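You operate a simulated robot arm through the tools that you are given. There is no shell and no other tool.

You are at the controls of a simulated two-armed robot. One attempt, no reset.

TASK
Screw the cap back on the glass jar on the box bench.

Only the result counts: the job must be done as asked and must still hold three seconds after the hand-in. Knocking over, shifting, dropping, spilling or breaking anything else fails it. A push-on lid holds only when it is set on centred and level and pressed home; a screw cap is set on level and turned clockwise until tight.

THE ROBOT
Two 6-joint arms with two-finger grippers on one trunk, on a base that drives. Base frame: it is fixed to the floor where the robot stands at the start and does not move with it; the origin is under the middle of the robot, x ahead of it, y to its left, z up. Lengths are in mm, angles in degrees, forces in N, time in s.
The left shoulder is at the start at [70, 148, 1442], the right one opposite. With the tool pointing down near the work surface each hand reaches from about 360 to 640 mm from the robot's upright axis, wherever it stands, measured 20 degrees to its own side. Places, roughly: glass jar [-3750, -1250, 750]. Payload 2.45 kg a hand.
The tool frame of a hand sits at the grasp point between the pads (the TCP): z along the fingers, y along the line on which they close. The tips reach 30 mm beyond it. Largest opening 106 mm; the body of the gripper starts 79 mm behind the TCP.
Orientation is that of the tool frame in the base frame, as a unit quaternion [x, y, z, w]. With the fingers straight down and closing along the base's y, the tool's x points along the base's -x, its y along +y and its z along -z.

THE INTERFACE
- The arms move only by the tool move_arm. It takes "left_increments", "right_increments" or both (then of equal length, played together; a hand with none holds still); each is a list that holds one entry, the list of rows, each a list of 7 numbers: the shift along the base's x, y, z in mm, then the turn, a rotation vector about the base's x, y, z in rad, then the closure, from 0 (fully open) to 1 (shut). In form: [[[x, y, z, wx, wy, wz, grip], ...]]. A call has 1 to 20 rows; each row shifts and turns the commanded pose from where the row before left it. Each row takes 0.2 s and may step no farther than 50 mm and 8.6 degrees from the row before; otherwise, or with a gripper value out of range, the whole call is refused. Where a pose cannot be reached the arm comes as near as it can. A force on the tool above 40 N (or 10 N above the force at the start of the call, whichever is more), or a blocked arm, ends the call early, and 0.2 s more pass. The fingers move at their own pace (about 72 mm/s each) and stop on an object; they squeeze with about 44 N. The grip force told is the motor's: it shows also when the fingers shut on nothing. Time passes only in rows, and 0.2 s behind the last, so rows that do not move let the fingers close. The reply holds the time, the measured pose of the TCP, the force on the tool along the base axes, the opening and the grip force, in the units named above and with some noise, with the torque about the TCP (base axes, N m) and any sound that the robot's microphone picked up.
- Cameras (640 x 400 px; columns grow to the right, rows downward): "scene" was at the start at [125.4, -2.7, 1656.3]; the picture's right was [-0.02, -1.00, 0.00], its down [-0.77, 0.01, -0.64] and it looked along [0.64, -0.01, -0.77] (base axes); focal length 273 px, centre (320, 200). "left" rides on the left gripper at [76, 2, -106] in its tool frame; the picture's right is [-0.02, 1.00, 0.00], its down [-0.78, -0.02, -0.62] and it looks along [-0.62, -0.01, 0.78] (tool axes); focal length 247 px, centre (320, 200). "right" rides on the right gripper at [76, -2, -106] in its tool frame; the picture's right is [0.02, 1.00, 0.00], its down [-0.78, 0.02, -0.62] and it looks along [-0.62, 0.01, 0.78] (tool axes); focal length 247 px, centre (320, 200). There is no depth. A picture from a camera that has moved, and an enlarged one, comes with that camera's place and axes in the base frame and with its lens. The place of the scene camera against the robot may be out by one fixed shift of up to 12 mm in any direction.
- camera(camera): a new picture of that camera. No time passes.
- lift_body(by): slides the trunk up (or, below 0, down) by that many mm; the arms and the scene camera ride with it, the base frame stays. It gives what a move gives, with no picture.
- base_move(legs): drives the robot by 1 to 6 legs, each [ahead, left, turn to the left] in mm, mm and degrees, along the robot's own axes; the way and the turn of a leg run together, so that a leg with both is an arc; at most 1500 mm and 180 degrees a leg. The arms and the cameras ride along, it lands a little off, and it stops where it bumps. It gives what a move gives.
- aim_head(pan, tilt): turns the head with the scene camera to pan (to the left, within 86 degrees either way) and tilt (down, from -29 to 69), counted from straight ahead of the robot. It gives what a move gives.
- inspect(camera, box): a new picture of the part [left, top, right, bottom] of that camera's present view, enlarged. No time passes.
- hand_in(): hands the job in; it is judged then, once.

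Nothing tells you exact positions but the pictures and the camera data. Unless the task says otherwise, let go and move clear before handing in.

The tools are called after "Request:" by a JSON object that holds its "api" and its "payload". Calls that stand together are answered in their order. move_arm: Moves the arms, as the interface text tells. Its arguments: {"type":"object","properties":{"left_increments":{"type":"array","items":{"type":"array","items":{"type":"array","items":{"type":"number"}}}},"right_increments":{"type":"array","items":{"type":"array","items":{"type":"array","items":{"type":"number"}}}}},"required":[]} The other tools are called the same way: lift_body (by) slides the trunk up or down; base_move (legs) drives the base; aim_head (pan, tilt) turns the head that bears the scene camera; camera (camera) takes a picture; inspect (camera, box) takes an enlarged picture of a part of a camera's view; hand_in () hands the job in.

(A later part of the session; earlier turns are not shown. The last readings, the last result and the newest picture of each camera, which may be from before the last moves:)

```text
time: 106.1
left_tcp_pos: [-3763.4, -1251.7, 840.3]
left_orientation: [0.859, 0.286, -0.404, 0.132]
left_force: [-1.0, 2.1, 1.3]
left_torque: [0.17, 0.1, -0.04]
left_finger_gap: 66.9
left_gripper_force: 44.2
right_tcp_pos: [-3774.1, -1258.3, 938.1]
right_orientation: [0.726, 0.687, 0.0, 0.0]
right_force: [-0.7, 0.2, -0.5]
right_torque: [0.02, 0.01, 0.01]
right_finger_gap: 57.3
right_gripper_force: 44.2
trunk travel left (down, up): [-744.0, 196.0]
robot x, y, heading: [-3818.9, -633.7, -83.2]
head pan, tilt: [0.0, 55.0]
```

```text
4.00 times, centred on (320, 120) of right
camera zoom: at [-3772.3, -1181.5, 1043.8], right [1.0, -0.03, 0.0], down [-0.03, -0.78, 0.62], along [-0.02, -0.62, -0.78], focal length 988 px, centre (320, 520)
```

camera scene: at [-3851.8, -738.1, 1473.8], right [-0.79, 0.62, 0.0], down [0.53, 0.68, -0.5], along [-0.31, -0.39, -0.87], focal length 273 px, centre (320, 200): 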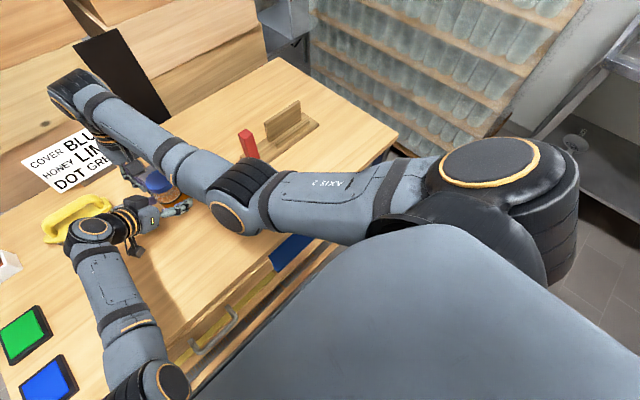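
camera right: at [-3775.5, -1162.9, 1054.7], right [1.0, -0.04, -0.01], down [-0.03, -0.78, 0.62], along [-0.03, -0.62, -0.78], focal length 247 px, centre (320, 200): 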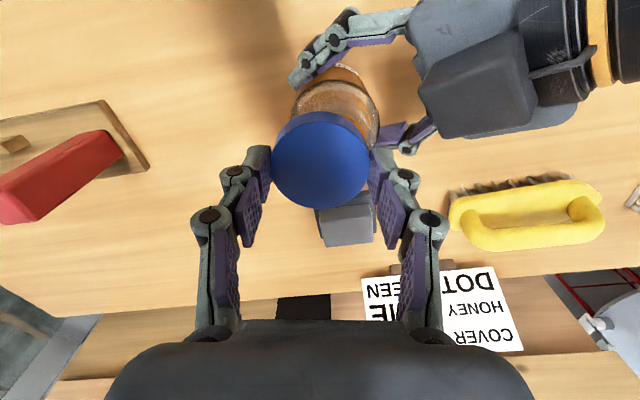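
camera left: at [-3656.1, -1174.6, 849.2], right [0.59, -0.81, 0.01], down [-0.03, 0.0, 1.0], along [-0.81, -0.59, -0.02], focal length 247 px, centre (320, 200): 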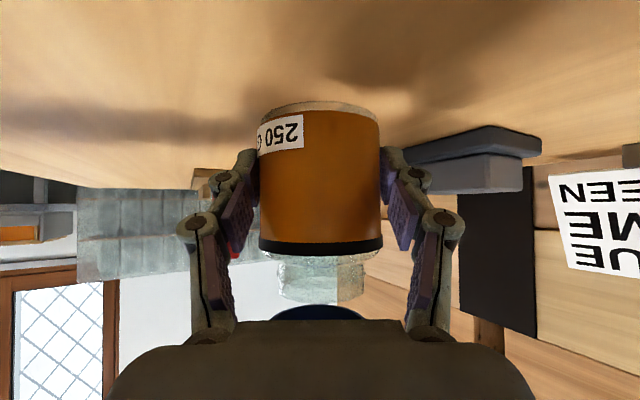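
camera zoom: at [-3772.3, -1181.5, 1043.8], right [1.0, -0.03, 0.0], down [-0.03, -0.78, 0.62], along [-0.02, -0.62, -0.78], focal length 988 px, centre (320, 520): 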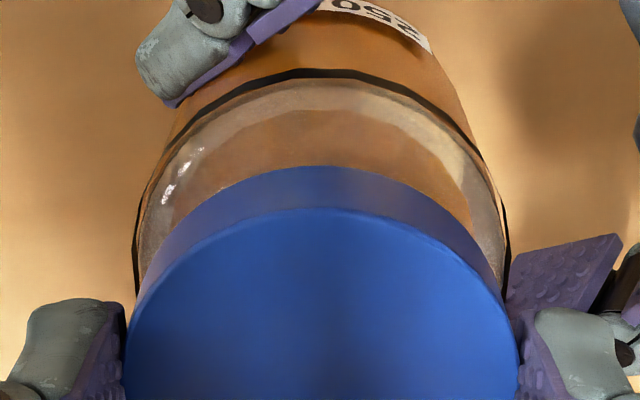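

The cap mouth (inner ≈ 53 mm) is centred over the neck (≈ 48 mm) within 0.7 mm. I nudge it and lower onto the neck in 2 mm steps, watching force.

Request:
{"api": "move_arm", "payload": {"right_increments": [[[0.1, -0.7, -1, 0, 0, 0, 0.5], [0, 0, -2, 0, 0, 0, 0.5], [0, 0, -2, 0, 0, 0, 0.5], [0, 0, -2, 0, 0, 0, 0.5], [0, 0, -2, 0, 0, 0, 0.5]]]}}

Request:
{"api": "inspect", "payload": {"camera": "left", "box": [240, 230, 400, 330]}}

Request:
{"api": "inspect", "payload": {"camera": "right", "box": [240, 70, 400, 170]}}

```text
time: 107.3
left_tcp_pos: [-3763.6, -1253.0, 840.1]
left_orientation: [0.859, 0.286, -0.403, 0.132]
left_force: [-0.1, 3.0, 0.8]
left_torque: [0.12, 0.13, -0.02]
left_finger_gap: 66.7
left_gripper_force: 43.8
right_tcp_pos: [-3774.6, -1259.6, 927.1]
right_orientation: [0.726, 0.687, 0.0, 0.001]
right_force: [0.0, 0.4, 0.0]
right_torque: [0.0, 0.0, -0.03]
right_finger_gap: 57.1
right_gripper_force: 44.1
trunk travel left (down, up): [-744.0, 196.0]
robot x, y, heading: [-3815.0, -636.2, -83.0]
head pan, tilt: [0.0, 55.0]
```

```text
4.00 times, centred on (320, 280) of left
camera zoom: at [-3656.1, -1174.7, 849.2], right [0.59, -0.81, 0.01], down [-0.03, 0.0, 1.0], along [-0.81, -0.59, -0.02], focal length 988 px, centre (320, -120)
```

zoom: 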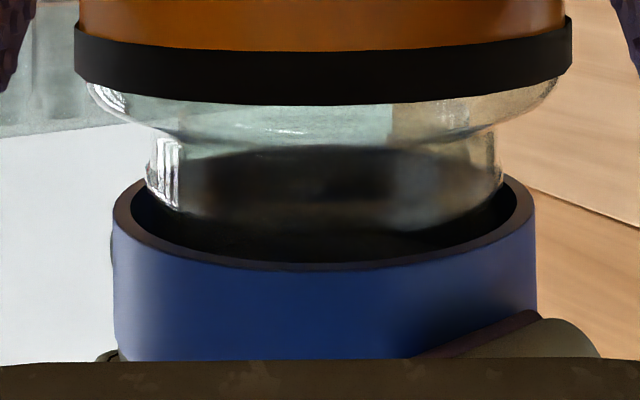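

```text
4.00 times, centred on (320, 120) of right
camera zoom: at [-3772.1, -1182.1, 1034.6], right [1.0, -0.03, 0.0], down [-0.03, -0.78, 0.62], along [-0.02, -0.62, -0.78], focal length 988 px, centre (320, 520)
```

zoom: 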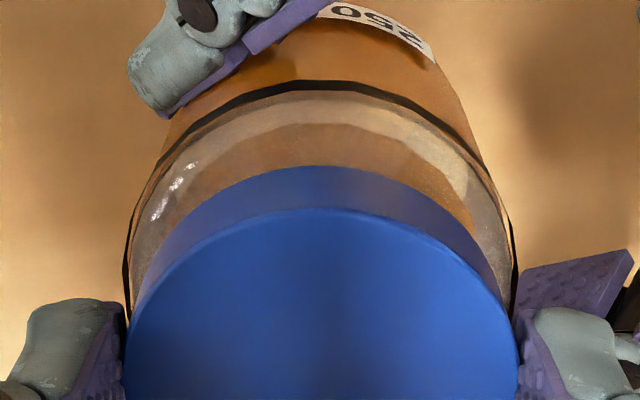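

The cap mouth is now over the rim, centred, with no contact force yet. I keep lowering in 1 mm steps to feel the thread.

Request:
{"api": "move_arm", "payload": {"right_increments": [[[0, 0, -1, 0, 0, 0, 0.5], [0, 0, -1, 0, 0, 0, 0.5], [0, 0, -1, 0, 0, 0, 0.5]]]}}

Request:
{"api": "move_arm", "payload": {"right_increments": [[[0, 0, -1, 0, 0, 0, 0.5], [0, 0, 0, 0, 0, 0, 0.5]]]}}

Request:
{"api": "inspect", "payload": {"camera": "left", "box": [240, 230, 400, 330]}}

```text
time: 108.1
left_tcp_pos: [-3763.4, -1252.0, 839.2]
left_orientation: [0.859, 0.287, -0.403, 0.132]
left_force: [-0.7, 2.1, 1.4]
left_torque: [0.14, 0.05, -0.03]
left_finger_gap: 67.3
left_gripper_force: 44.8
right_tcp_pos: [-3774.4, -1258.9, 925.0]
right_orientation: [0.727, 0.687, 0.0, 0.0]
right_force: [-0.2, -0.6, -0.3]
right_torque: [0.0, 0.02, 0.03]
right_finger_gap: 57.4
right_gripper_force: 44.2
trunk travel left (down, up): [-744.0, 196.0]
robot x, y, heading: [-3816.6, -632.9, -83.2]
head pan, tilt: [0.0, 55.0]
```

```text
time: 108.7
left_tcp_pos: [-3763.8, -1252.6, 839.7]
left_orientation: [0.859, 0.288, -0.403, 0.133]
left_force: [0.4, 1.0, 0.9]
left_torque: [0.1, 0.13, 0.0]
left_finger_gap: 67.1
left_gripper_force: 43.8
right_tcp_pos: [-3774.8, -1259.6, 923.7]
right_orientation: [0.726, 0.687, 0.001, 0.0]
right_force: [-0.6, -1.0, -0.1]
right_torque: [0.02, 0.01, 0.01]
right_finger_gap: 57.4
right_gripper_force: 43.7
trunk travel left (down, up): [-744.0, 196.0]
robot x, y, heading: [-3813.9, -637.3, -83.2]
head pan, tilt: [0.0, 55.0]
```

```text
4.00 times, centred on (320, 280) of left
camera zoom: at [-3656.1, -1174.8, 849.2], right [0.59, -0.81, 0.01], down [-0.03, 0.0, 1.0], along [-0.81, -0.59, -0.02], focal length 988 px, centre (320, -120)
```

zoom: 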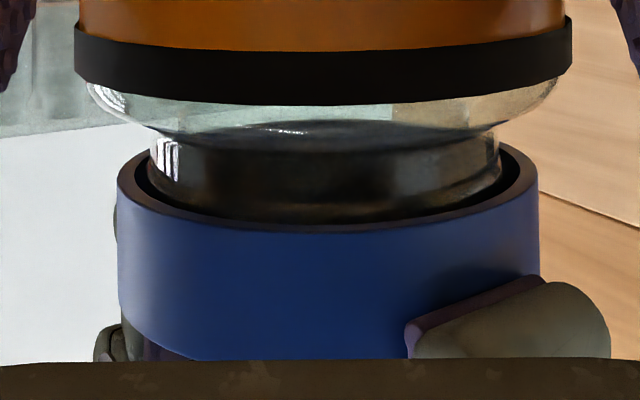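

No contact yet with the cap about 9 mm down the neck. More 1 mm steps.

Request:
{"api": "move_arm", "payload": {"right_increments": [[[0, 0, -1, 0, 0, 0, 0.5], [0, 0, 0, 0, 0, 0, 0.5]]]}}

Request:
{"api": "move_arm", "payload": {"right_increments": [[[0, 0, -1, 0, 0, 0, 0.5], [0, 0, 0, 0, 0, 0, 0.5]]]}}

Request:
{"api": "inspect", "payload": {"camera": "left", "box": [240, 230, 400, 330]}}

```text
time: 109.3
left_tcp_pos: [-3764.3, -1251.5, 839.7]
left_orientation: [0.859, 0.287, -0.403, 0.132]
left_force: [-0.5, 0.8, 1.5]
left_torque: [0.13, 0.06, 0.02]
left_finger_gap: 67.2
left_gripper_force: 43.9
right_tcp_pos: [-3775.0, -1259.5, 924.0]
right_orientation: [0.727, 0.687, 0.0, 0.001]
right_force: [0.0, -0.2, 0.2]
right_torque: [-0.03, 0.02, -0.02]
right_finger_gap: 57.3
right_gripper_force: 44.1
trunk travel left (down, up): [-744.0, 196.0]
robot x, y, heading: [-3816.4, -631.4, -83.4]
head pan, tilt: [0.0, 55.0]
```

```text
time: 109.9
left_tcp_pos: [-3763.3, -1253.7, 840.5]
left_orientation: [0.858, 0.288, -0.404, 0.132]
left_force: [-0.7, -3.7, 0.2]
left_torque: [0.7, 0.26, 0.05]
left_finger_gap: 67.0
left_gripper_force: 44.0
right_tcp_pos: [-3774.7, -1260.4, 921.6]
right_orientation: [0.726, 0.688, 0.0, 0.0]
right_force: [-0.1, 4.1, -0.2]
right_torque: [-0.4, -0.32, -0.05]
right_finger_gap: 57.4
right_gripper_force: 44.0
trunk travel left (down, up): [-744.0, 196.0]
robot x, y, heading: [-3814.5, -631.3, -82.9]
head pan, tilt: [0.0, 55.0]
```

```text
4.00 times, centred on (320, 280) of left
camera zoom: at [-3656.1, -1174.9, 849.2], right [0.59, -0.81, 0.01], down [-0.03, 0.0, 1.0], along [-0.81, -0.59, -0.02], focal length 988 px, centre (320, -120)
```

zoom: 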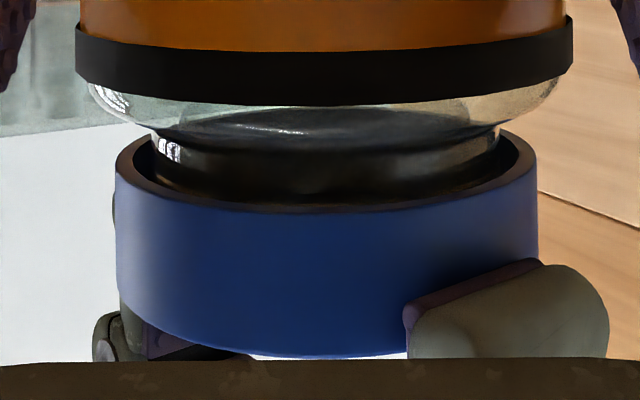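

Contact now: a 4 N sideways force in y between cap and jar. I ease the cap +0.8 mm in y to relieve it.

Request:
{"api": "move_arm", "payload": {"right_increments": [[[0, 0.8, 0, 0, 0, 0, 0.5], [0, 0, 0, 0, 0, 0, 0.5]]]}}

Request:
{"api": "inspect", "payload": {"camera": "scene", "box": [290, 130, 386, 190]}}

Request:
{"api": "inspect", "payload": {"camera": "right", "box": [240, 70, 400, 170]}}

```text
time: 110.5
left_tcp_pos: [-3762.9, -1252.6, 839.7]
left_orientation: [0.859, 0.286, -0.404, 0.132]
left_force: [-1.2, 2.8, 3.5]
left_torque: [-0.28, 0.0, -0.02]
left_finger_gap: 67.1
left_gripper_force: 43.2
right_tcp_pos: [-3773.7, -1259.8, 922.3]
right_orientation: [0.727, 0.686, 0.0, 0.0]
right_force: [1.3, -2.5, -3.8]
right_torque: [-0.09, -0.2, 0.0]
right_finger_gap: 57.4
right_gripper_force: 43.9
trunk travel left (down, up): [-744.0, 196.0]
robot x, y, heading: [-3817.3, -631.5, -83.1]
head pan, tilt: [0.0, 55.0]
```

```text
6.67 times, centred on (338, 160) of scene
camera zoom: at [-3802.0, -756.4, 1479.9], right [-0.99, -0.12, 0.0], down [-0.1, 0.81, -0.57], along [0.07, -0.57, -0.82], focal length 1819 px, centre (200, 467)
```

zoom: 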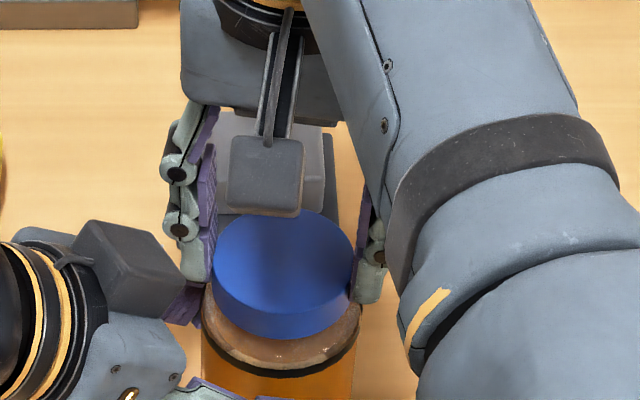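

```text
4.00 times, centred on (320, 120) of right
camera zoom: at [-3771.9, -1182.7, 1028.4], right [1.0, -0.03, 0.0], down [-0.03, -0.78, 0.62], along [-0.02, -0.62, -0.78], focal length 988 px, centre (320, 520)
```

zoom: 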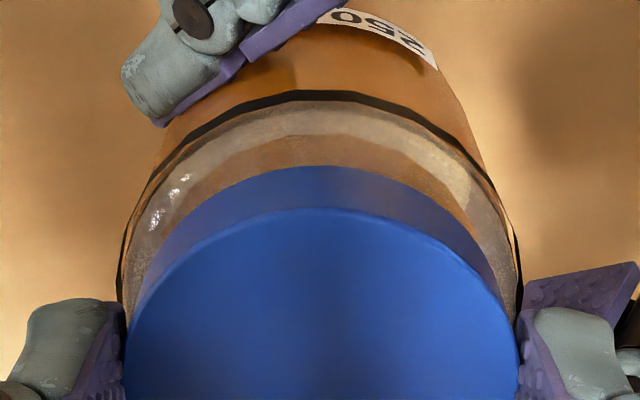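

The cap and jar now push on each other through the thread (a few N). I start turning clockwise: 40° in steps, watching torque and force.

Request:
{"api": "move_arm", "payload": {"right_increments": [[[0, 0, 0, 0, 0, -0.1, 0.5], [0, 0, 0, 0, 0, -0.12, 0.5], [0, 0, 0, 0, 0, -0.12, 0.5], [0, 0, 0, 0, 0, -0.12, 0.5], [0, 0, 0, 0, 0, -0.12, 0.5], [0, 0, 0, 0, 0, -0.12, 0.5]]]}}

Request:
{"api": "inspect", "payload": {"camera": "left", "box": [240, 230, 400, 330]}}

Request:
{"api": "camera", "payload": {"camera": "right"}}

```text
time: 111.9
left_tcp_pos: [-3763.6, -1253.1, 839.9]
left_orientation: [0.859, 0.287, -0.404, 0.132]
left_force: [-4.8, 1.5, 4.9]
left_torque: [-0.33, -0.31, 0.02]
left_finger_gap: 67.1
left_gripper_force: 43.4
right_tcp_pos: [-3773.6, -1260.2, 920.8]
right_orientation: [0.918, 0.396, 0.0, 0.001]
right_force: [6.9, -2.1, -3.6]
right_torque: [-0.07, -0.2, 0.04]
right_finger_gap: 57.1
right_gripper_force: 43.5
trunk travel left (down, up): [-744.0, 196.0]
robot x, y, heading: [-3814.0, -632.4, -83.4]
head pan, tilt: [0.0, 55.0]
```

```text
4.00 times, centred on (320, 280) of left
camera zoom: at [-3656.0, -1175.0, 849.1], right [0.59, -0.81, 0.01], down [-0.02, 0.0, 1.0], along [-0.81, -0.59, -0.02], focal length 988 px, centre (320, -120)
```

zoom: 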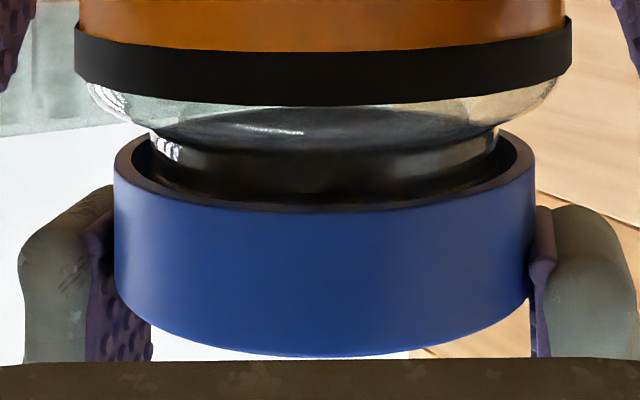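

```text
taken
camera right: at [-3722.3, -1202.7, 1028.0], right [0.74, -0.67, 0.0], down [-0.53, -0.58, 0.62], along [-0.42, -0.46, -0.78], focal length 247 px, centre (320, 200)
```

right: 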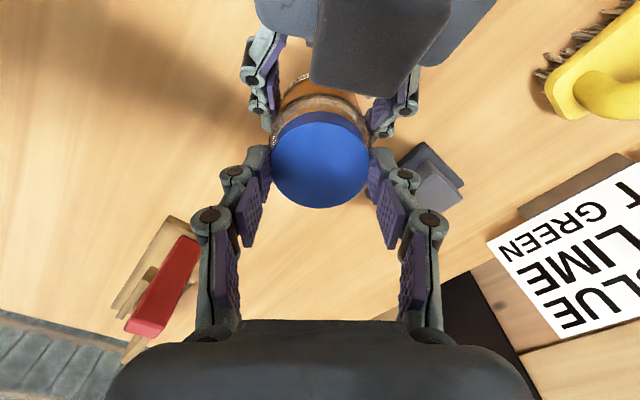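

Turned 40° with hardly any torque; the sideways force is now 7 N in x. I relieve it (+1.0 x, -0.3 y, -0.5 z) and continue turning clockwise another 50°.

Request:
{"api": "move_arm", "payload": {"right_increments": [[[1.0, -0.3, -0.5, 0, 0, 0, 0.5], [0, 0, 0, 0, 0, -0.12, 0.5], [0, 0, 0, 0, 0, -0.12, 0.5], [0, 0, 0, 0, 0, -0.12, 0.5]]]}}

Request:
{"api": "move_arm", "payload": {"right_increments": [[[0, 0, 0, 0, 0, -0.12, 0.5], [0, 0, 0, 0, 0, -0.12, 0.5], [0, 0, 0, 0, 0, -0.12, 0.5], [0, 0, 0, 0, 0, -0.12, 0.5]]]}}

Request:
{"api": "inspect", "payload": {"camera": "left", "box": [240, 230, 400, 330]}}

Request:
{"api": "camera", "payload": {"camera": "scene"}}

```text
time: 112.9
left_tcp_pos: [-3762.6, -1252.0, 839.5]
left_orientation: [0.858, 0.286, -0.405, 0.132]
left_force: [-3.3, 5.8, 7.2]
left_torque: [-0.41, -0.07, -0.05]
left_finger_gap: 67.1
left_gripper_force: 44.6
right_tcp_pos: [-3773.4, -1259.6, 921.7]
right_orientation: [0.974, 0.225, 0.0, 0.001]
right_force: [6.6, -7.8, -5.0]
right_torque: [-0.25, -0.25, 0.03]
right_finger_gap: 57.5
right_gripper_force: 43.7
trunk travel left (down, up): [-744.0, 196.0]
robot x, y, heading: [-3813.3, -633.5, -83.3]
head pan, tilt: [0.0, 55.0]
```

```text
time: 113.9
left_tcp_pos: [-3764.5, -1252.3, 838.5]
left_orientation: [0.859, 0.286, -0.405, 0.131]
left_force: [-4.8, 10.9, 10.4]
left_torque: [-0.25, 0.29, -0.14]
left_finger_gap: 67.3
left_gripper_force: 43.7
right_tcp_pos: [-3774.2, -1259.6, 920.8]
right_orientation: [1.0, -0.014, 0.0, 0.001]
right_force: [5.9, -12.7, -9.2]
right_torque: [-0.74, -0.56, 0.05]
right_finger_gap: 57.2
right_gripper_force: 44.5
trunk travel left (down, up): [-744.0, 196.0]
robot x, y, heading: [-3812.9, -634.9, -83.1]
head pan, tilt: [0.0, 55.0]
```

```text
4.00 times, centred on (320, 280) of left
camera zoom: at [-3656.3, -1174.8, 849.0], right [0.59, -0.81, 0.01], down [-0.02, 0.0, 1.0], along [-0.81, -0.59, -0.02], focal length 988 px, centre (320, -120)
```

zoom: 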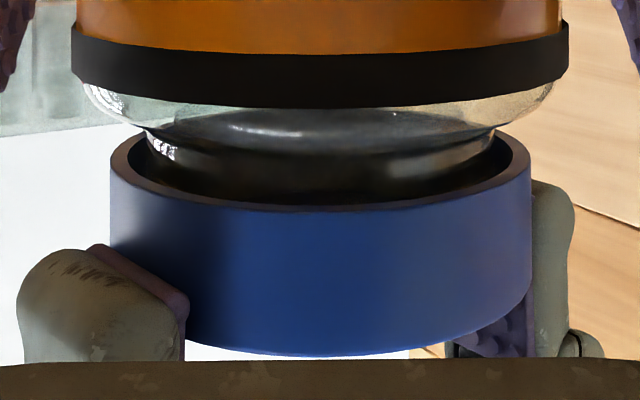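

```text
taken
camera scene: at [-3802.0, -756.4, 1479.9], right [-0.99, -0.12, 0.0], down [-0.1, 0.81, -0.57], along [0.07, -0.57, -0.82], focal length 273 px, centre (320, 200)
```

scene: 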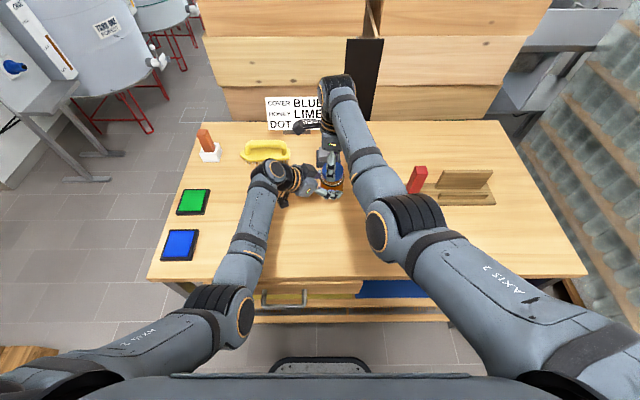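

The thread is drawing the cap down (9 N pull) and I've turned 88°. I relieve the forces by following it (+0.5, -1.2, -1.0), then release the cap slightly to see how it sits.

Request:
{"api": "move_arm", "payload": {"right_increments": [[[0.5, -1.0, -0.6, 0, 0, 0, 0.5], [0, -0.3, -0.4, 0, 0, 0, 0.5], [0, 0, 0, 0, 0, 0, 0.5]]]}}

```text
time: 114.7
left_tcp_pos: [-3764.1, -1253.0, 838.9]
left_orientation: [0.859, 0.286, -0.402, 0.132]
left_force: [-4.9, -4.5, -0.2]
left_torque: [0.53, 0.31, 0.1]
left_finger_gap: 67.4
left_gripper_force: 44.0
right_tcp_pos: [-3773.5, -1260.2, 920.5]
right_orientation: [1.0, -0.012, 0.0, 0.0]
right_force: [1.4, 4.0, 4.3]
right_torque: [-0.1, -0.13, 0.0]
right_finger_gap: 57.2
right_gripper_force: 43.6
trunk travel left (down, up): [-744.0, 196.0]
robot x, y, heading: [-3813.4, -635.9, -82.9]
head pan, tilt: [0.0, 55.0]
```

Forces are relieved. I open the right fingers to ~72 mm, rise 6 mm, and check how the cap sits.

Request:
{"api": "move_arm", "payload": {"right_increments": [[[0, 0, 0, 0, 0, 0, 0.42], [0, 0, 0, 0, 0, 0, 0.36], [0, 0, 0, 0, 0, 0, 0.32], [0, 0, 0, 0, 0, 0, 0.32], [0, 0, 3, 0, 0, 0, 0.32], [0, 0, 3, 0, 0, 0, 0.32]]]}}

Request:
{"api": "inspect", "payload": {"camera": "left", "box": [240, 230, 400, 330]}}

Request:
{"api": "camera", "payload": {"camera": "right"}}

Request:
{"api": "inspect", "payload": {"camera": "scene", "box": [290, 130, 386, 190]}}

```text
time: 116.1
left_tcp_pos: [-3763.0, -1252.3, 839.0]
left_orientation: [0.859, 0.287, -0.403, 0.133]
left_force: [-0.4, 0.1, 1.4]
left_torque: [0.13, 0.16, 0.04]
left_finger_gap: 67.3
left_gripper_force: 44.2
right_tcp_pos: [-3773.5, -1259.8, 926.2]
right_orientation: [1.0, -0.012, 0.0, 0.0]
right_force: [-0.2, -0.2, -1.2]
right_torque: [0.01, 0.01, 0.01]
right_finger_gap: 72.1
right_gripper_force: 0.0
trunk travel left (down, up): [-744.0, 196.0]
robot x, y, heading: [-3811.7, -636.9, -82.9]
head pan, tilt: [0.0, 55.0]
```

```text
4.00 times, centred on (320, 280) of left
camera zoom: at [-3656.0, -1174.8, 849.1], right [0.59, -0.81, 0.01], down [-0.03, 0.0, 1.0], along [-0.81, -0.59, -0.02], focal length 988 px, centre (320, -120)
```

zoom: 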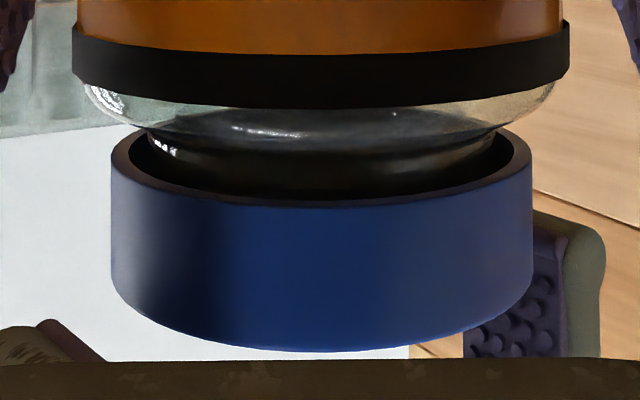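

```text
taken
camera right: at [-3696.8, -1260.7, 1032.9], right [0.0, -1.0, 0.0], down [-0.78, 0.0, 0.62], along [-0.62, 0.0, -0.78], focal length 247 px, centre (320, 200)
```

right: 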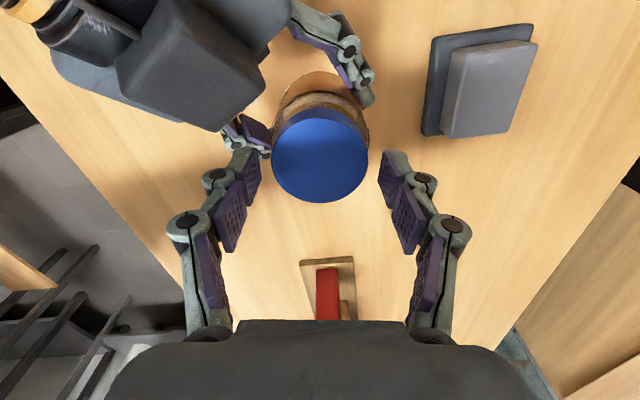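

```text
6.67 times, centred on (338, 160) of scene
camera zoom: at [-3802.2, -756.1, 1479.9], right [-0.99, -0.12, 0.0], down [-0.1, 0.81, -0.57], along [0.07, -0.57, -0.82], focal length 1819 px, centre (200, 467)
```

zoom: 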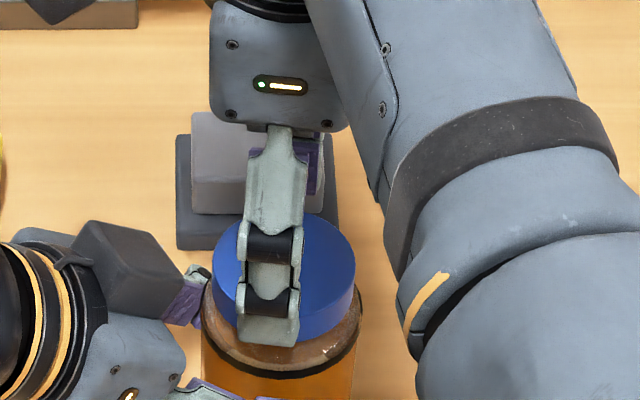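

The cap sits level and centred on the neck by itself. I rotate the open hand back 88° counter-clockwise for another stroke.

Request:
{"api": "move_arm", "payload": {"right_increments": [[[0, 0, 0, 0, 0, 0.14, 0.32], [0, 0, 0, 0, 0, 0.14, 0.32], [0, 0, 0, 0, 0, 0.14, 0.32], [0, 0, 0, 0, 0, 0.14, 0.32], [0, 0, 0, 0, 0, 0.14, 0.32], [0, 0, 0, 0, 0, 0.14, 0.32], [0, 0, 0, 0, 0, 0.14, 0.32], [0, 0, 0, 0, 0, 0.14, 0.32], [0, 0, 0, 0, 0, 0.14, 0.32], [0, 0, 0, 0, 0, 0.14, 0.32], [0, 0, 0, 0, 0, 0.14, 0.32]]]}}

Request:
{"api": "camera", "payload": {"camera": "right"}}

```text
time: 118.5
left_tcp_pos: [-3762.6, -1253.1, 839.2]
left_orientation: [0.859, 0.287, -0.403, 0.131]
left_force: [0.6, 0.3, 1.4]
left_torque: [0.12, 0.1, 0.01]
left_finger_gap: 67.4
left_gripper_force: 43.8
right_tcp_pos: [-3774.0, -1260.6, 926.6]
right_orientation: [0.726, 0.688, 0.0, -0.001]
right_force: [-1.3, 0.5, 0.4]
right_torque: [-0.03, -0.05, 0.0]
right_finger_gap: 72.2
right_gripper_force: 0.0
trunk travel left (down, up): [-744.0, 196.0]
robot x, y, heading: [-3814.0, -633.9, -83.4]
head pan, tilt: [0.0, 55.0]
```

```text
taken
camera right: at [-3771.2, -1184.5, 1032.9], right [1.0, -0.03, 0.0], down [-0.03, -0.78, 0.62], along [-0.02, -0.62, -0.78], focal length 247 px, centre (320, 200)
```

right: 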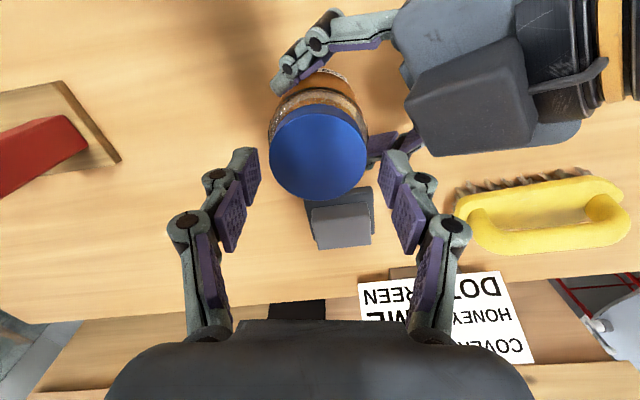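

The open hand is centred on the cap again. I lower 6 mm, close, and make the next clockwise stroke, following the thread down slightly.

Request:
{"api": "move_arm", "payload": {"right_increments": [[[0, 0, -3, 0, 0, 0, 0.32], [0, 0, -3, 0, 0, 0, 0.32], [0, 0, 0, 0, 0, 0, 0.38], [0, 0, 0, 0, 0, 0, 0.42], [0, 0, 0, 0, 0, 0, 0.5], [0, 0, 0, 0, 0, 0, 0.5]]]}}

Request:
{"api": "move_arm", "payload": {"right_increments": [[[0, 0, -0.08, 0, 0, -0.12, 0.5], [0, 0, -0.08, 0, 0, -0.12, 0.5], [0, 0, -0.08, 0, 0, -0.12, 0.5], [0, 0, -0.08, 0, 0, -0.12, 0.5]]]}}

```text
time: 119.9
left_tcp_pos: [-3763.5, -1252.8, 839.6]
left_orientation: [0.859, 0.286, -0.403, 0.131]
left_force: [7.0, -2.8, -0.5]
left_torque: [0.25, 0.57, 0.13]
left_finger_gap: 67.5
left_gripper_force: 43.5
right_tcp_pos: [-3775.1, -1260.8, 921.1]
right_orientation: [0.727, 0.686, -0.001, -0.001]
right_force: [-8.1, 2.5, 3.3]
right_torque: [0.08, 0.29, 0.01]
right_finger_gap: 57.8
right_gripper_force: 43.9
trunk travel left (down, up): [-744.0, 196.0]
robot x, y, heading: [-3814.3, -636.4, -83.2]
head pan, tilt: [0.0, 55.0]
```

```text
time: 120.9
left_tcp_pos: [-3763.1, -1252.6, 839.6]
left_orientation: [0.859, 0.286, -0.404, 0.132]
left_force: [10.1, -2.8, -0.3]
left_torque: [-0.15, 0.63, 0.15]
left_finger_gap: 67.2
left_gripper_force: 44.1
right_tcp_pos: [-3774.0, -1261.3, 920.0]
right_orientation: [0.87, 0.493, 0.0, 0.001]
right_force: [-12.6, 1.4, 6.1]
right_torque: [0.5, 0.57, -0.01]
right_finger_gap: 57.8
right_gripper_force: 44.4
trunk travel left (down, up): [-744.0, 196.0]
robot x, y, heading: [-3814.5, -632.4, -82.9]
head pan, tilt: [0.0, 55.0]
```

The sideways force in x is -12 N; I ease the hand (-0.9 x) and keep turning.

Request:
{"api": "move_arm", "payload": {"right_increments": [[[-0.9, 0.1, 0.2, 0, 0, 0, 0.5], [0, 0, 0, 0, 0, -0.12, 0.5], [0, 0, -0.05, 0, 0, -0.12, 0.5], [0, 0, -0.05, 0, 0, -0.12, 0.5]]]}}

Request:
{"api": "move_arm", "payload": {"right_increments": [[[0, 0, 0, 0, 0, -0.12, 0.5], [0, 0, -0.05, 0, 0, -0.12, 0.5], [0, 0, -0.05, 0, 0, -0.12, 0.5]]]}}

```text
time: 121.9
left_tcp_pos: [-3763.6, -1252.8, 839.1]
left_orientation: [0.859, 0.286, -0.403, 0.131]
left_force: [8.1, -3.4, 0.7]
left_torque: [0.26, 0.11, 0.05]
left_finger_gap: 67.2
left_gripper_force: 44.1
right_tcp_pos: [-3774.5, -1260.6, 920.6]
right_orientation: [0.944, 0.33, 0.0, -0.001]
right_force: [-7.0, 2.4, 5.4]
right_torque: [0.06, 0.27, 0.04]
right_finger_gap: 57.6
right_gripper_force: 43.6
trunk travel left (down, up): [-744.0, 196.0]
robot x, y, heading: [-3811.5, -636.1, -82.9]
head pan, tilt: [0.0, 55.0]
```

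```text
time: 122.7
left_tcp_pos: [-3763.1, -1252.6, 839.2]
left_orientation: [0.859, 0.287, -0.403, 0.132]
left_force: [6.2, -8.7, -1.2]
left_torque: [0.51, 0.14, 0.12]
left_finger_gap: 67.2
left_gripper_force: 44.0
right_tcp_pos: [-3774.4, -1260.5, 919.7]
right_orientation: [0.988, 0.155, 0.001, 0.0]
right_force: [-4.6, 8.1, 8.6]
right_torque: [0.24, 0.14, -0.01]
right_finger_gap: 57.5
right_gripper_force: 44.2
trunk travel left (down, up): [-744.0, 196.0]
robot x, y, heading: [-3818.0, -631.0, -83.3]
head pan, tilt: [0.0, 55.0]
```

Torque about the axis stays near zero and the upward force is rising, so I look at the cap's actual height.

Request:
{"api": "inspect", "payload": {"camera": "left", "box": [240, 230, 400, 330]}}

Request:
{"api": "inspect", "payload": {"camera": "left", "box": [272, 240, 368, 300]}}

Request:
{"api": "inspect", "payload": {"camera": "scene", "box": [306, 140, 370, 180]}}

```text
4.00 times, centred on (320, 280) of left
camera zoom: at [-3655.9, -1174.9, 849.0], right [0.59, -0.81, 0.01], down [-0.03, 0.0, 1.0], along [-0.81, -0.59, -0.02], focal length 988 px, centre (320, -120)
```

zoom: 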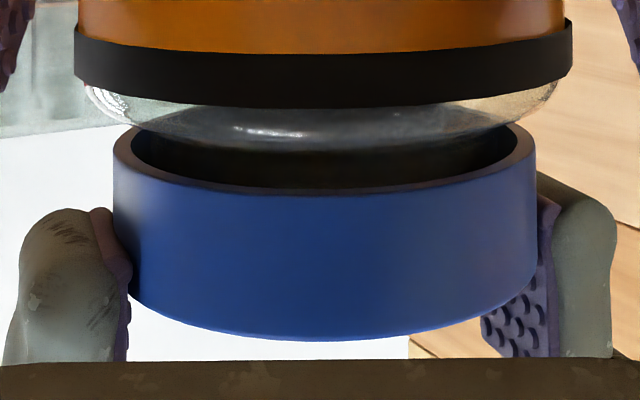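

```text
6.67 times, centred on (320, 270) of left
camera zoom: at [-3655.9, -1174.9, 849.0], right [0.59, -0.81, 0.01], down [-0.03, 0.0, 1.0], along [-0.81, -0.59, -0.02], focal length 1646 px, centre (320, -267)
```

zoom: 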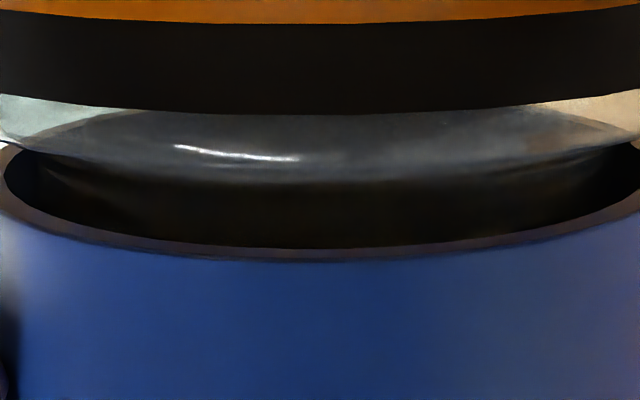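

```text
10.00 times, centred on (338, 160) of scene
camera zoom: at [-3802.1, -756.4, 1479.9], right [-0.99, -0.12, 0.0], down [-0.1, 0.81, -0.57], along [0.07, -0.57, -0.82], focal length 2728 px, centre (140, 600)
```

zoom: 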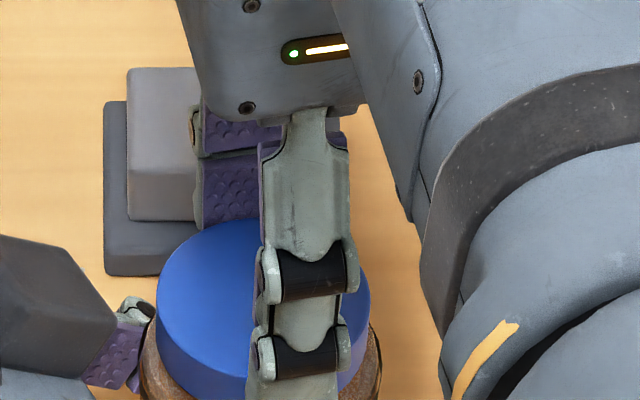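

The cap has come down about 1.5 mm in this stroke – the thread is engaging. I ease +0.5 in y and finish this stroke.

Request:
{"api": "move_arm", "payload": {"right_increments": [[[-0.3, 0.5, 0.1, 0, 0, 0, 0.5], [0, 0, 0, 0, 0, -0.12, 0.5], [0, 0, 0, 0, 0, -0.12, 0.5], [0, 0, 0, 0, 0, -0.12, 0.5]]]}}

Request:
{"api": "inspect", "payload": {"camera": "left", "box": [240, 230, 400, 330]}}

```text
time: 123.7
left_tcp_pos: [-3763.5, -1252.9, 839.2]
left_orientation: [0.859, 0.286, -0.404, 0.131]
left_force: [4.2, -1.2, -0.5]
left_torque: [0.22, 0.02, 0.0]
left_finger_gap: 67.1
left_gripper_force: 44.6
right_tcp_pos: [-3774.1, -1260.6, 919.6]
right_orientation: [1.0, -0.025, 0.0, 0.0]
right_force: [-3.9, 0.9, 5.0]
right_torque: [-0.09, 0.05, -0.02]
right_finger_gap: 57.6
right_gripper_force: 43.1
trunk travel left (down, up): [-744.0, 196.0]
robot x, y, heading: [-3816.3, -633.3, -83.0]
head pan, tilt: [0.0, 55.0]
```

```text
4.00 times, centred on (320, 280) of left
camera zoom: at [-3656.1, -1174.7, 849.0], right [0.59, -0.81, 0.01], down [-0.03, 0.0, 1.0], along [-0.81, -0.59, -0.02], focal length 988 px, centre (320, -120)
```

zoom: 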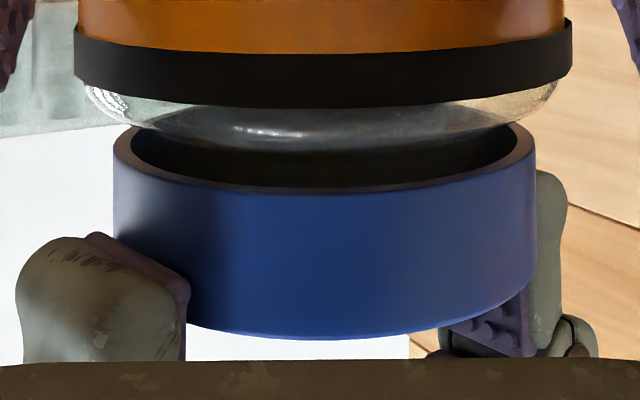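

End of the second stroke; torque is still near zero. I release, rise, rotate back and regrip for a third stroke.

Request:
{"api": "move_arm", "payload": {"right_increments": [[[0, 0, 0, 0, 0, 0, 0.42], [0, 0, 0, 0, 0, 0, 0.36], [0, 0, 0, 0, 0, 0, 0.32], [0, 0, 3, 0, 0, 0, 0.32], [0, 0, 3, 0, 0, 0, 0.32], [0, 0, 0, 0, 0, 0.14, 0.32], [0, 0, 0, 0, 0, 0.14, 0.32], [0, 0, 0, 0, 0, 0.14, 0.32], [0, 0, 0, 0, 0, 0.14, 0.32], [0, 0, 0, 0, 0, 0.14, 0.32], [0, 0, 0, 0, 0, 0.14, 0.32], [0, 0, 0, 0, 0, 0.14, 0.32], [0, 0, 0, 0, 0, 0.14, 0.32], [0, 0, 0, 0, 0, 0.14, 0.32], [0, 0, 0, 0, 0, 0.14, 0.32], [0, 0, 0, 0, 0, 0.14, 0.32]]]}}

Request:
{"api": "inspect", "payload": {"camera": "left", "box": [240, 230, 400, 330]}}

Request:
{"api": "camera", "payload": {"camera": "right"}}

Request:
{"api": "inspect", "payload": {"camera": "scene", "box": [306, 140, 370, 180]}}

```text
time: 127.1
left_tcp_pos: [-3762.9, -1253.3, 840.0]
left_orientation: [0.859, 0.286, -0.404, 0.131]
left_force: [-0.6, 0.9, 0.3]
left_torque: [0.11, 0.01, 0.0]
left_finger_gap: 67.1
left_gripper_force: 44.1
right_tcp_pos: [-3775.2, -1260.3, 925.6]
right_orientation: [0.732, 0.681, 0.001, 0.0]
right_force: [-0.3, -0.3, 0.4]
right_torque: [0.0, 0.02, -0.04]
right_finger_gap: 72.1
right_gripper_force: 0.0
trunk travel left (down, up): [-744.0, 196.0]
robot x, y, heading: [-3814.6, -633.9, -83.0]
head pan, tilt: [0.0, 55.0]
```

```text
4.00 times, centred on (320, 280) of left
camera zoom: at [-3656.2, -1175.1, 849.0], right [0.59, -0.81, 0.01], down [-0.03, 0.0, 1.0], along [-0.81, -0.59, -0.02], focal length 988 px, centre (320, -120)
```

zoom: 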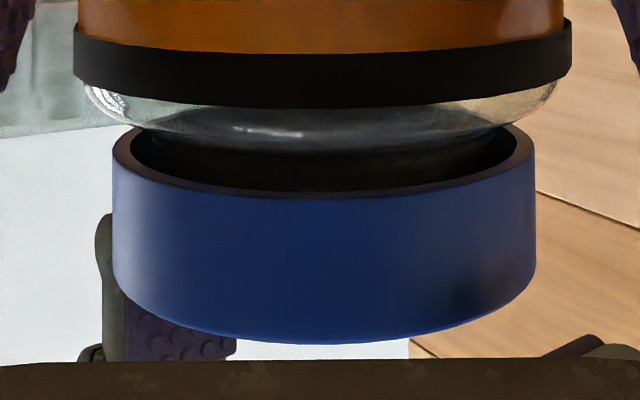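

```text
taken
camera right: at [-3770.3, -1184.0, 1032.6], right [1.0, -0.05, 0.0], down [-0.04, -0.78, 0.62], along [-0.03, -0.62, -0.78], focal length 247 px, centre (320, 200)
```

right: 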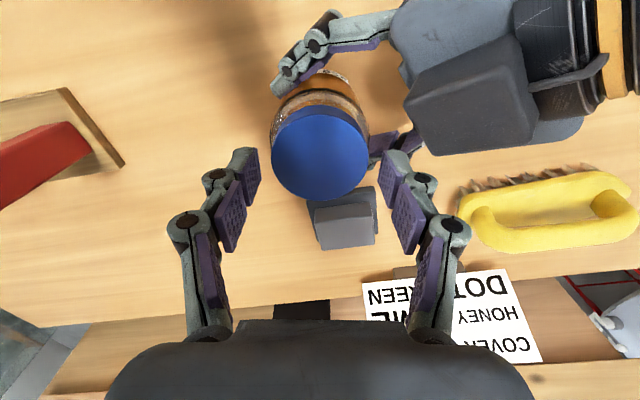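

```text
10.00 times, centred on (338, 160) of scene
camera zoom: at [-3802.4, -756.6, 1479.9], right [-0.99, -0.12, 0.0], down [-0.1, 0.81, -0.57], along [0.07, -0.57, -0.82], focal length 2728 px, centre (140, 600)
```

zoom: 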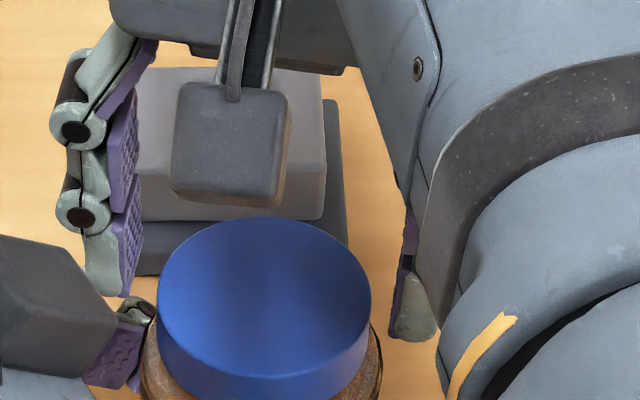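

The cap stays level and keeps the height gained. Third stroke: lower, close, and turn clockwise 90°, following it down a little.

Request:
{"api": "move_arm", "payload": {"right_increments": [[[0, 0, -3, 0, 0, 0, 0.32], [0, 0, -3.3, 0, 0, 0, 0.32], [0, 0, 0, 0, 0, 0, 0.38], [0, 0, 0, 0, 0, 0, 0.42], [0, 0, 0, 0, 0, 0, 0.5], [0, 0, 0, 0, 0, 0, 0.5], [0, 0, -0.06, 0, 0, -0.12, 0.5], [0, 0, -0.06, 0, 0, -0.12, 0.5], [0, 0, -0.06, 0, 0, -0.12, 0.5], [0, 0, -0.06, 0, 0, -0.12, 0.5], [0, 0, -0.06, 0, 0, -0.12, 0.5]]]}}

```text
time: 129.5
left_tcp_pos: [-3765.4, -1251.7, 840.0]
left_orientation: [0.86, 0.285, -0.404, 0.131]
left_force: [-1.2, 2.5, 1.3]
left_torque: [-0.2, -0.01, -1.1]
left_finger_gap: 66.5
left_gripper_force: 44.2
right_tcp_pos: [-3774.6, -1260.3, 919.6]
right_orientation: [0.902, 0.432, 0.0, 0.0]
right_force: [-1.5, -1.0, 3.8]
right_torque: [0.25, 0.11, 1.16]
right_finger_gap: 57.6
right_gripper_force: 43.8
trunk travel left (down, up): [-744.0, 196.0]
robot x, y, heading: [-3817.7, -636.5, -83.1]
head pan, tilt: [0.0, 55.0]
```

Now there's a clear resisting torque of 1.1 N·m – the cap is tightening. I turn a bit further to make sure it's tight.

Request:
{"api": "move_arm", "payload": {"right_increments": [[[0, 0, -0.03, 0, 0, -0.1, 0.5], [0, 0, -0.03, 0, 0, -0.1, 0.5]]]}}

Request:
{"api": "inspect", "payload": {"camera": "left", "box": [240, 230, 400, 330]}}

Request:
{"api": "camera", "payload": {"camera": "left"}}

```text
time: 130.1
left_tcp_pos: [-3762.5, -1253.5, 839.8]
left_orientation: [0.859, 0.286, -0.404, 0.132]
left_force: [-5.7, -10.9, -5.7]
left_torque: [0.17, -0.1, -0.95]
left_finger_gap: 67.1
left_gripper_force: 44.1
right_tcp_pos: [-3772.7, -1259.7, 920.5]
right_orientation: [0.94, 0.34, 0.002, -0.001]
right_force: [7.7, 8.3, 8.2]
right_torque: [0.26, -0.4, 1.06]
right_finger_gap: 57.8
right_gripper_force: 44.2
trunk travel left (down, up): [-744.0, 196.0]
robot x, y, heading: [-3812.1, -635.6, -83.1]
head pan, tilt: [0.0, 55.0]
```

```text
4.00 times, centred on (320, 280) of left
camera zoom: at [-3655.9, -1175.3, 849.3], right [0.59, -0.81, 0.01], down [-0.02, 0.0, 1.0], along [-0.81, -0.59, -0.02], focal length 988 px, centre (320, -120)
```

zoom: 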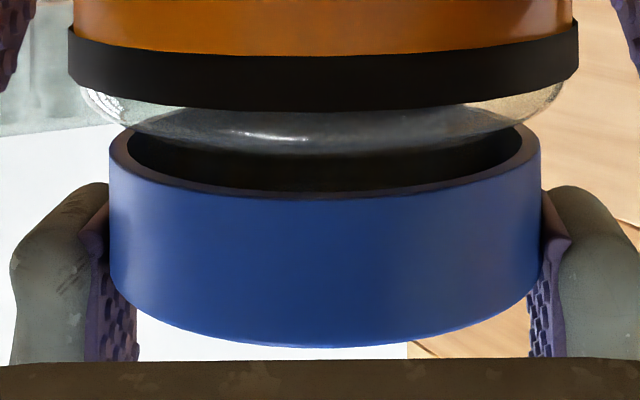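

```text
taken
camera left: at [-3655.9, -1175.3, 849.3], right [0.59, -0.81, 0.01], down [-0.02, 0.0, 1.0], along [-0.81, -0.59, -0.02], focal length 247 px, centre (320, 200)
```

left: 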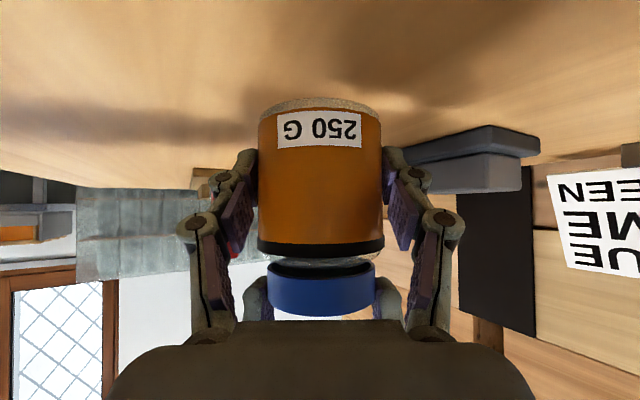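

The label shows the whole jar has now slipped ~32° round in the left grip at about 1.1 N·m – so the cap itself is tight on the jar. I relieve the side loads and release the right hand.

Request:
{"api": "move_arm", "payload": {"right_increments": [[[0.5, 0.5, 0.4, 0, 0, 0.03, 0.5], [0, 0, 0, 0, 0, 0, 0.5], [0, 0, 0, 0, 0, 0, 0.44], [0, 0, 0, 0, 0, 0, 0.38], [0, 0, 0, 0, 0, 0, 0.3], [0, 0, 0, 0, 0, 0, 0.26], [0, 0, 5, 0, 0, 0, 0.26], [0, 0, 10, 0, 0, 0, 0.26]]]}}

Request:
{"api": "inspect", "payload": {"camera": "left", "box": [224, 80, 416, 200]}}

Request:
{"api": "inspect", "payload": {"camera": "left", "box": [240, 230, 400, 330]}}

Request:
{"api": "inspect", "payload": {"camera": "scene", "box": [290, 130, 386, 190]}}

```text
time: 131.9
left_tcp_pos: [-3763.6, -1252.6, 840.5]
left_orientation: [0.859, 0.286, -0.404, 0.132]
left_force: [-0.1, -0.1, 3.3]
left_torque: [-0.15, 0.17, 0.03]
left_finger_gap: 67.0
left_gripper_force: 44.1
right_tcp_pos: [-3773.8, -1260.1, 935.4]
right_orientation: [0.935, 0.353, 0.0, 0.0]
right_force: [0.1, 0.2, 0.1]
right_torque: [-0.02, 0.04, -0.01]
right_finger_gap: 78.2
right_gripper_force: 0.1
trunk travel left (down, up): [-744.0, 196.0]
robot x, y, heading: [-3814.1, -634.4, -83.3]
head pan, tilt: [0.0, 55.0]
```

```text
3.33 times, centred on (320, 140) of left
camera zoom: at [-3656.0, -1174.7, 849.4], right [0.59, -0.81, 0.01], down [-0.03, 0.0, 1.0], along [-0.81, -0.59, -0.02], focal length 823 px, centre (320, 400)
```

zoom: 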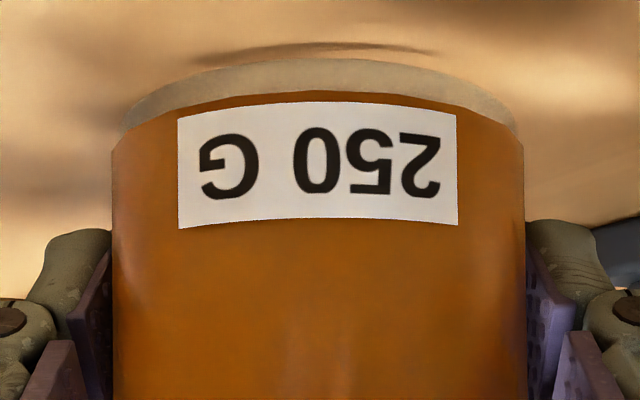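

```text
4.00 times, centred on (320, 280) of left
camera zoom: at [-3656.0, -1174.7, 849.4], right [0.59, -0.81, 0.01], down [-0.03, 0.0, 1.0], along [-0.81, -0.59, -0.02], focal length 988 px, centre (320, -120)
```

zoom: 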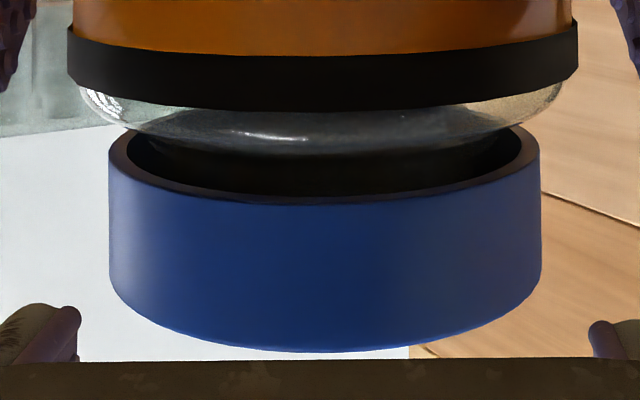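

```text
6.67 times, centred on (338, 160) of scene
camera zoom: at [-3802.1, -755.8, 1480.0], right [-0.99, -0.12, 0.0], down [-0.1, 0.81, -0.57], along [0.07, -0.57, -0.82], focal length 1819 px, centre (200, 467)
```

zoom: 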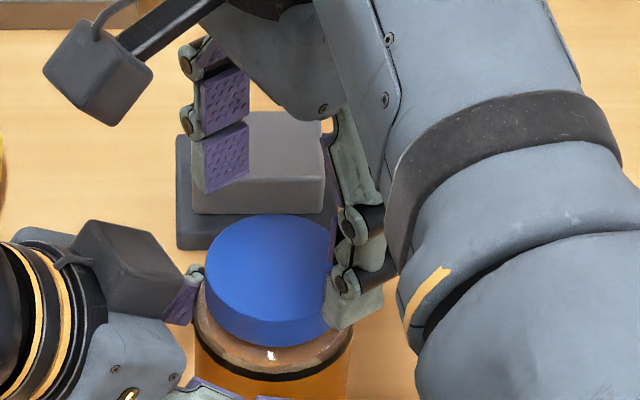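

Cap sits level and centred on the jar. I raise the right hand straight up and move it clear to the right.

Request:
{"api": "move_arm", "payload": {"right_increments": [[[0, 0, 15, 0, 0, 0, 0.2], [0, 0, 15, 0, 0, 0, 0.2], [0, 0, 15, 0, 0, 0, 0.2], [-20, -2, 5, 0, 0, 0, 0.2], [-35, -4, 0, 0, 0, 0, 0.2], [-35, -4, 0, 0, 0, 0, 0.2]]]}}

Request:
{"api": "camera", "payload": {"camera": "scene"}}

Request:
{"api": "camera", "payload": {"camera": "left"}}

Request:
{"api": "camera", "payload": {"camera": "right"}}

```text
time: 133.3
left_tcp_pos: [-3764.3, -1252.1, 839.8]
left_orientation: [0.859, 0.286, -0.403, 0.132]
left_force: [-0.4, -1.7, 3.0]
left_torque: [-0.18, 0.22, 0.1]
left_finger_gap: 67.1
left_gripper_force: 44.3
right_tcp_pos: [-3862.4, -1270.2, 986.1]
right_orientation: [0.935, 0.354, 0.001, 0.0]
right_force: [-1.1, 0.6, -0.5]
right_torque: [-0.04, -0.01, -0.01]
right_finger_gap: 84.8
right_gripper_force: 0.0
trunk travel left (down, up): [-744.0, 196.0]
robot x, y, heading: [-3812.9, -631.8, -83.0]
head pan, tilt: [0.0, 55.0]
```

```text
taken
camera scene: at [-3803.0, -755.7, 1480.0], right [-0.99, -0.12, 0.0], down [-0.1, 0.81, -0.57], along [0.07, -0.57, -0.82], focal length 273 px, centre (320, 200)
```

scene: 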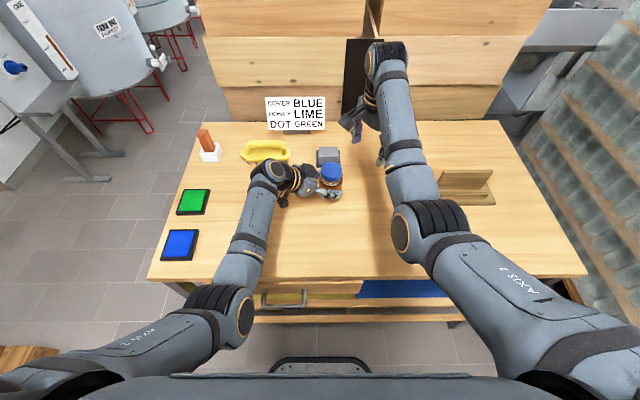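

```text
taken
camera left: at [-3656.1, -1174.6, 849.5], right [0.59, -0.81, 0.01], down [-0.03, 0.0, 1.0], along [-0.81, -0.59, -0.02], focal length 247 px, centre (320, 200)
```

left: 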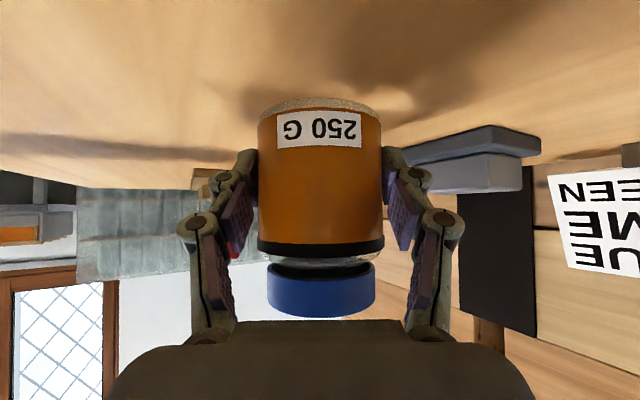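

```text
taken
camera right: at [-3807.0, -1218.3, 1092.0], right [0.68, -0.74, 0.0], down [-0.58, -0.53, 0.62], along [-0.46, -0.42, -0.78], focal length 247 px, centre (320, 200)
```

right: 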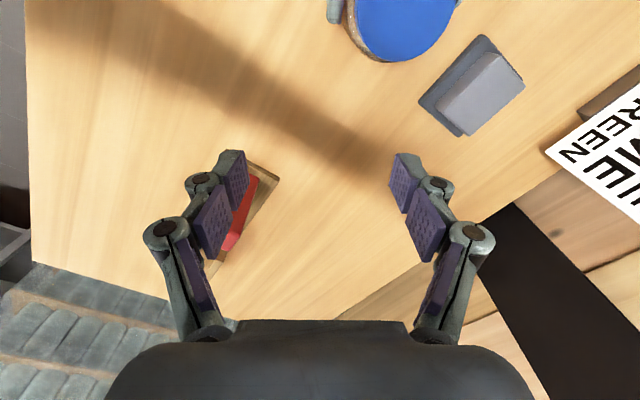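

The right hand is clear and the capped jar looks level. I open the left hand slowly and then withdraw it back along its own axis.

Request:
{"api": "move_arm", "payload": {"left_increments": [[[0, 0, 0, 0, 0, 0, 0.37], [0, 0, 0, 0, 0, 0, 0.35], [0, 0, 0, 0, 0, 0, 0.32], [0, 0, 0, 0, 0, 0, 0.27], [0, 0, 0, 0, 0, 0, 0.2], [0, 0, 0, 0, 0, 0, 0.1], [0, 0, 0, 0, 0, 0, 0.05], [0, 0, 0, 0, 0, 0, 0.02]]]}}

Request:
{"api": "camera", "payload": {"camera": "left"}}

```text
time: 135.1
left_tcp_pos: [-3764.6, -1253.2, 838.9]
left_orientation: [0.859, 0.287, -0.403, 0.132]
left_force: [0.7, 0.4, -1.3]
left_torque: [-0.02, -0.02, 0.01]
left_finger_gap: 103.9
left_gripper_force: 0.1
right_tcp_pos: [-3862.6, -1270.6, 985.0]
right_orientation: [0.935, 0.354, 0.0, -0.001]
right_force: [-1.0, -0.8, -0.4]
right_torque: [0.03, -0.03, 0.03]
right_finger_gap: 84.9
right_gripper_force: 0.1
trunk travel left (down, up): [-744.0, 196.0]
robot x, y, heading: [-3814.7, -638.4, -83.2]
head pan, tilt: [0.0, 55.0]
```

```text
taken
camera left: at [-3656.0, -1175.0, 849.0], right [0.59, -0.81, 0.01], down [-0.03, 0.0, 1.0], along [-0.81, -0.59, -0.02], focal length 247 px, centre (320, 200)
```

left: 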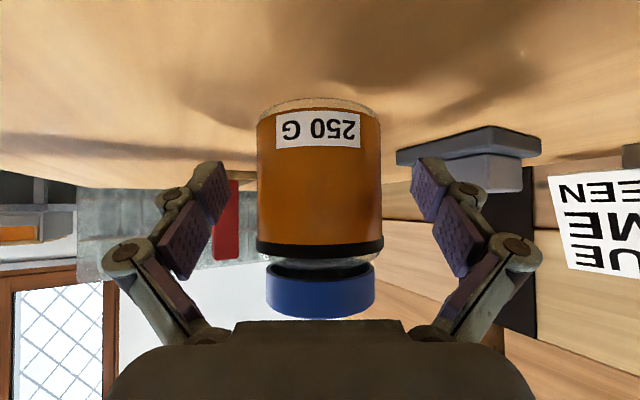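

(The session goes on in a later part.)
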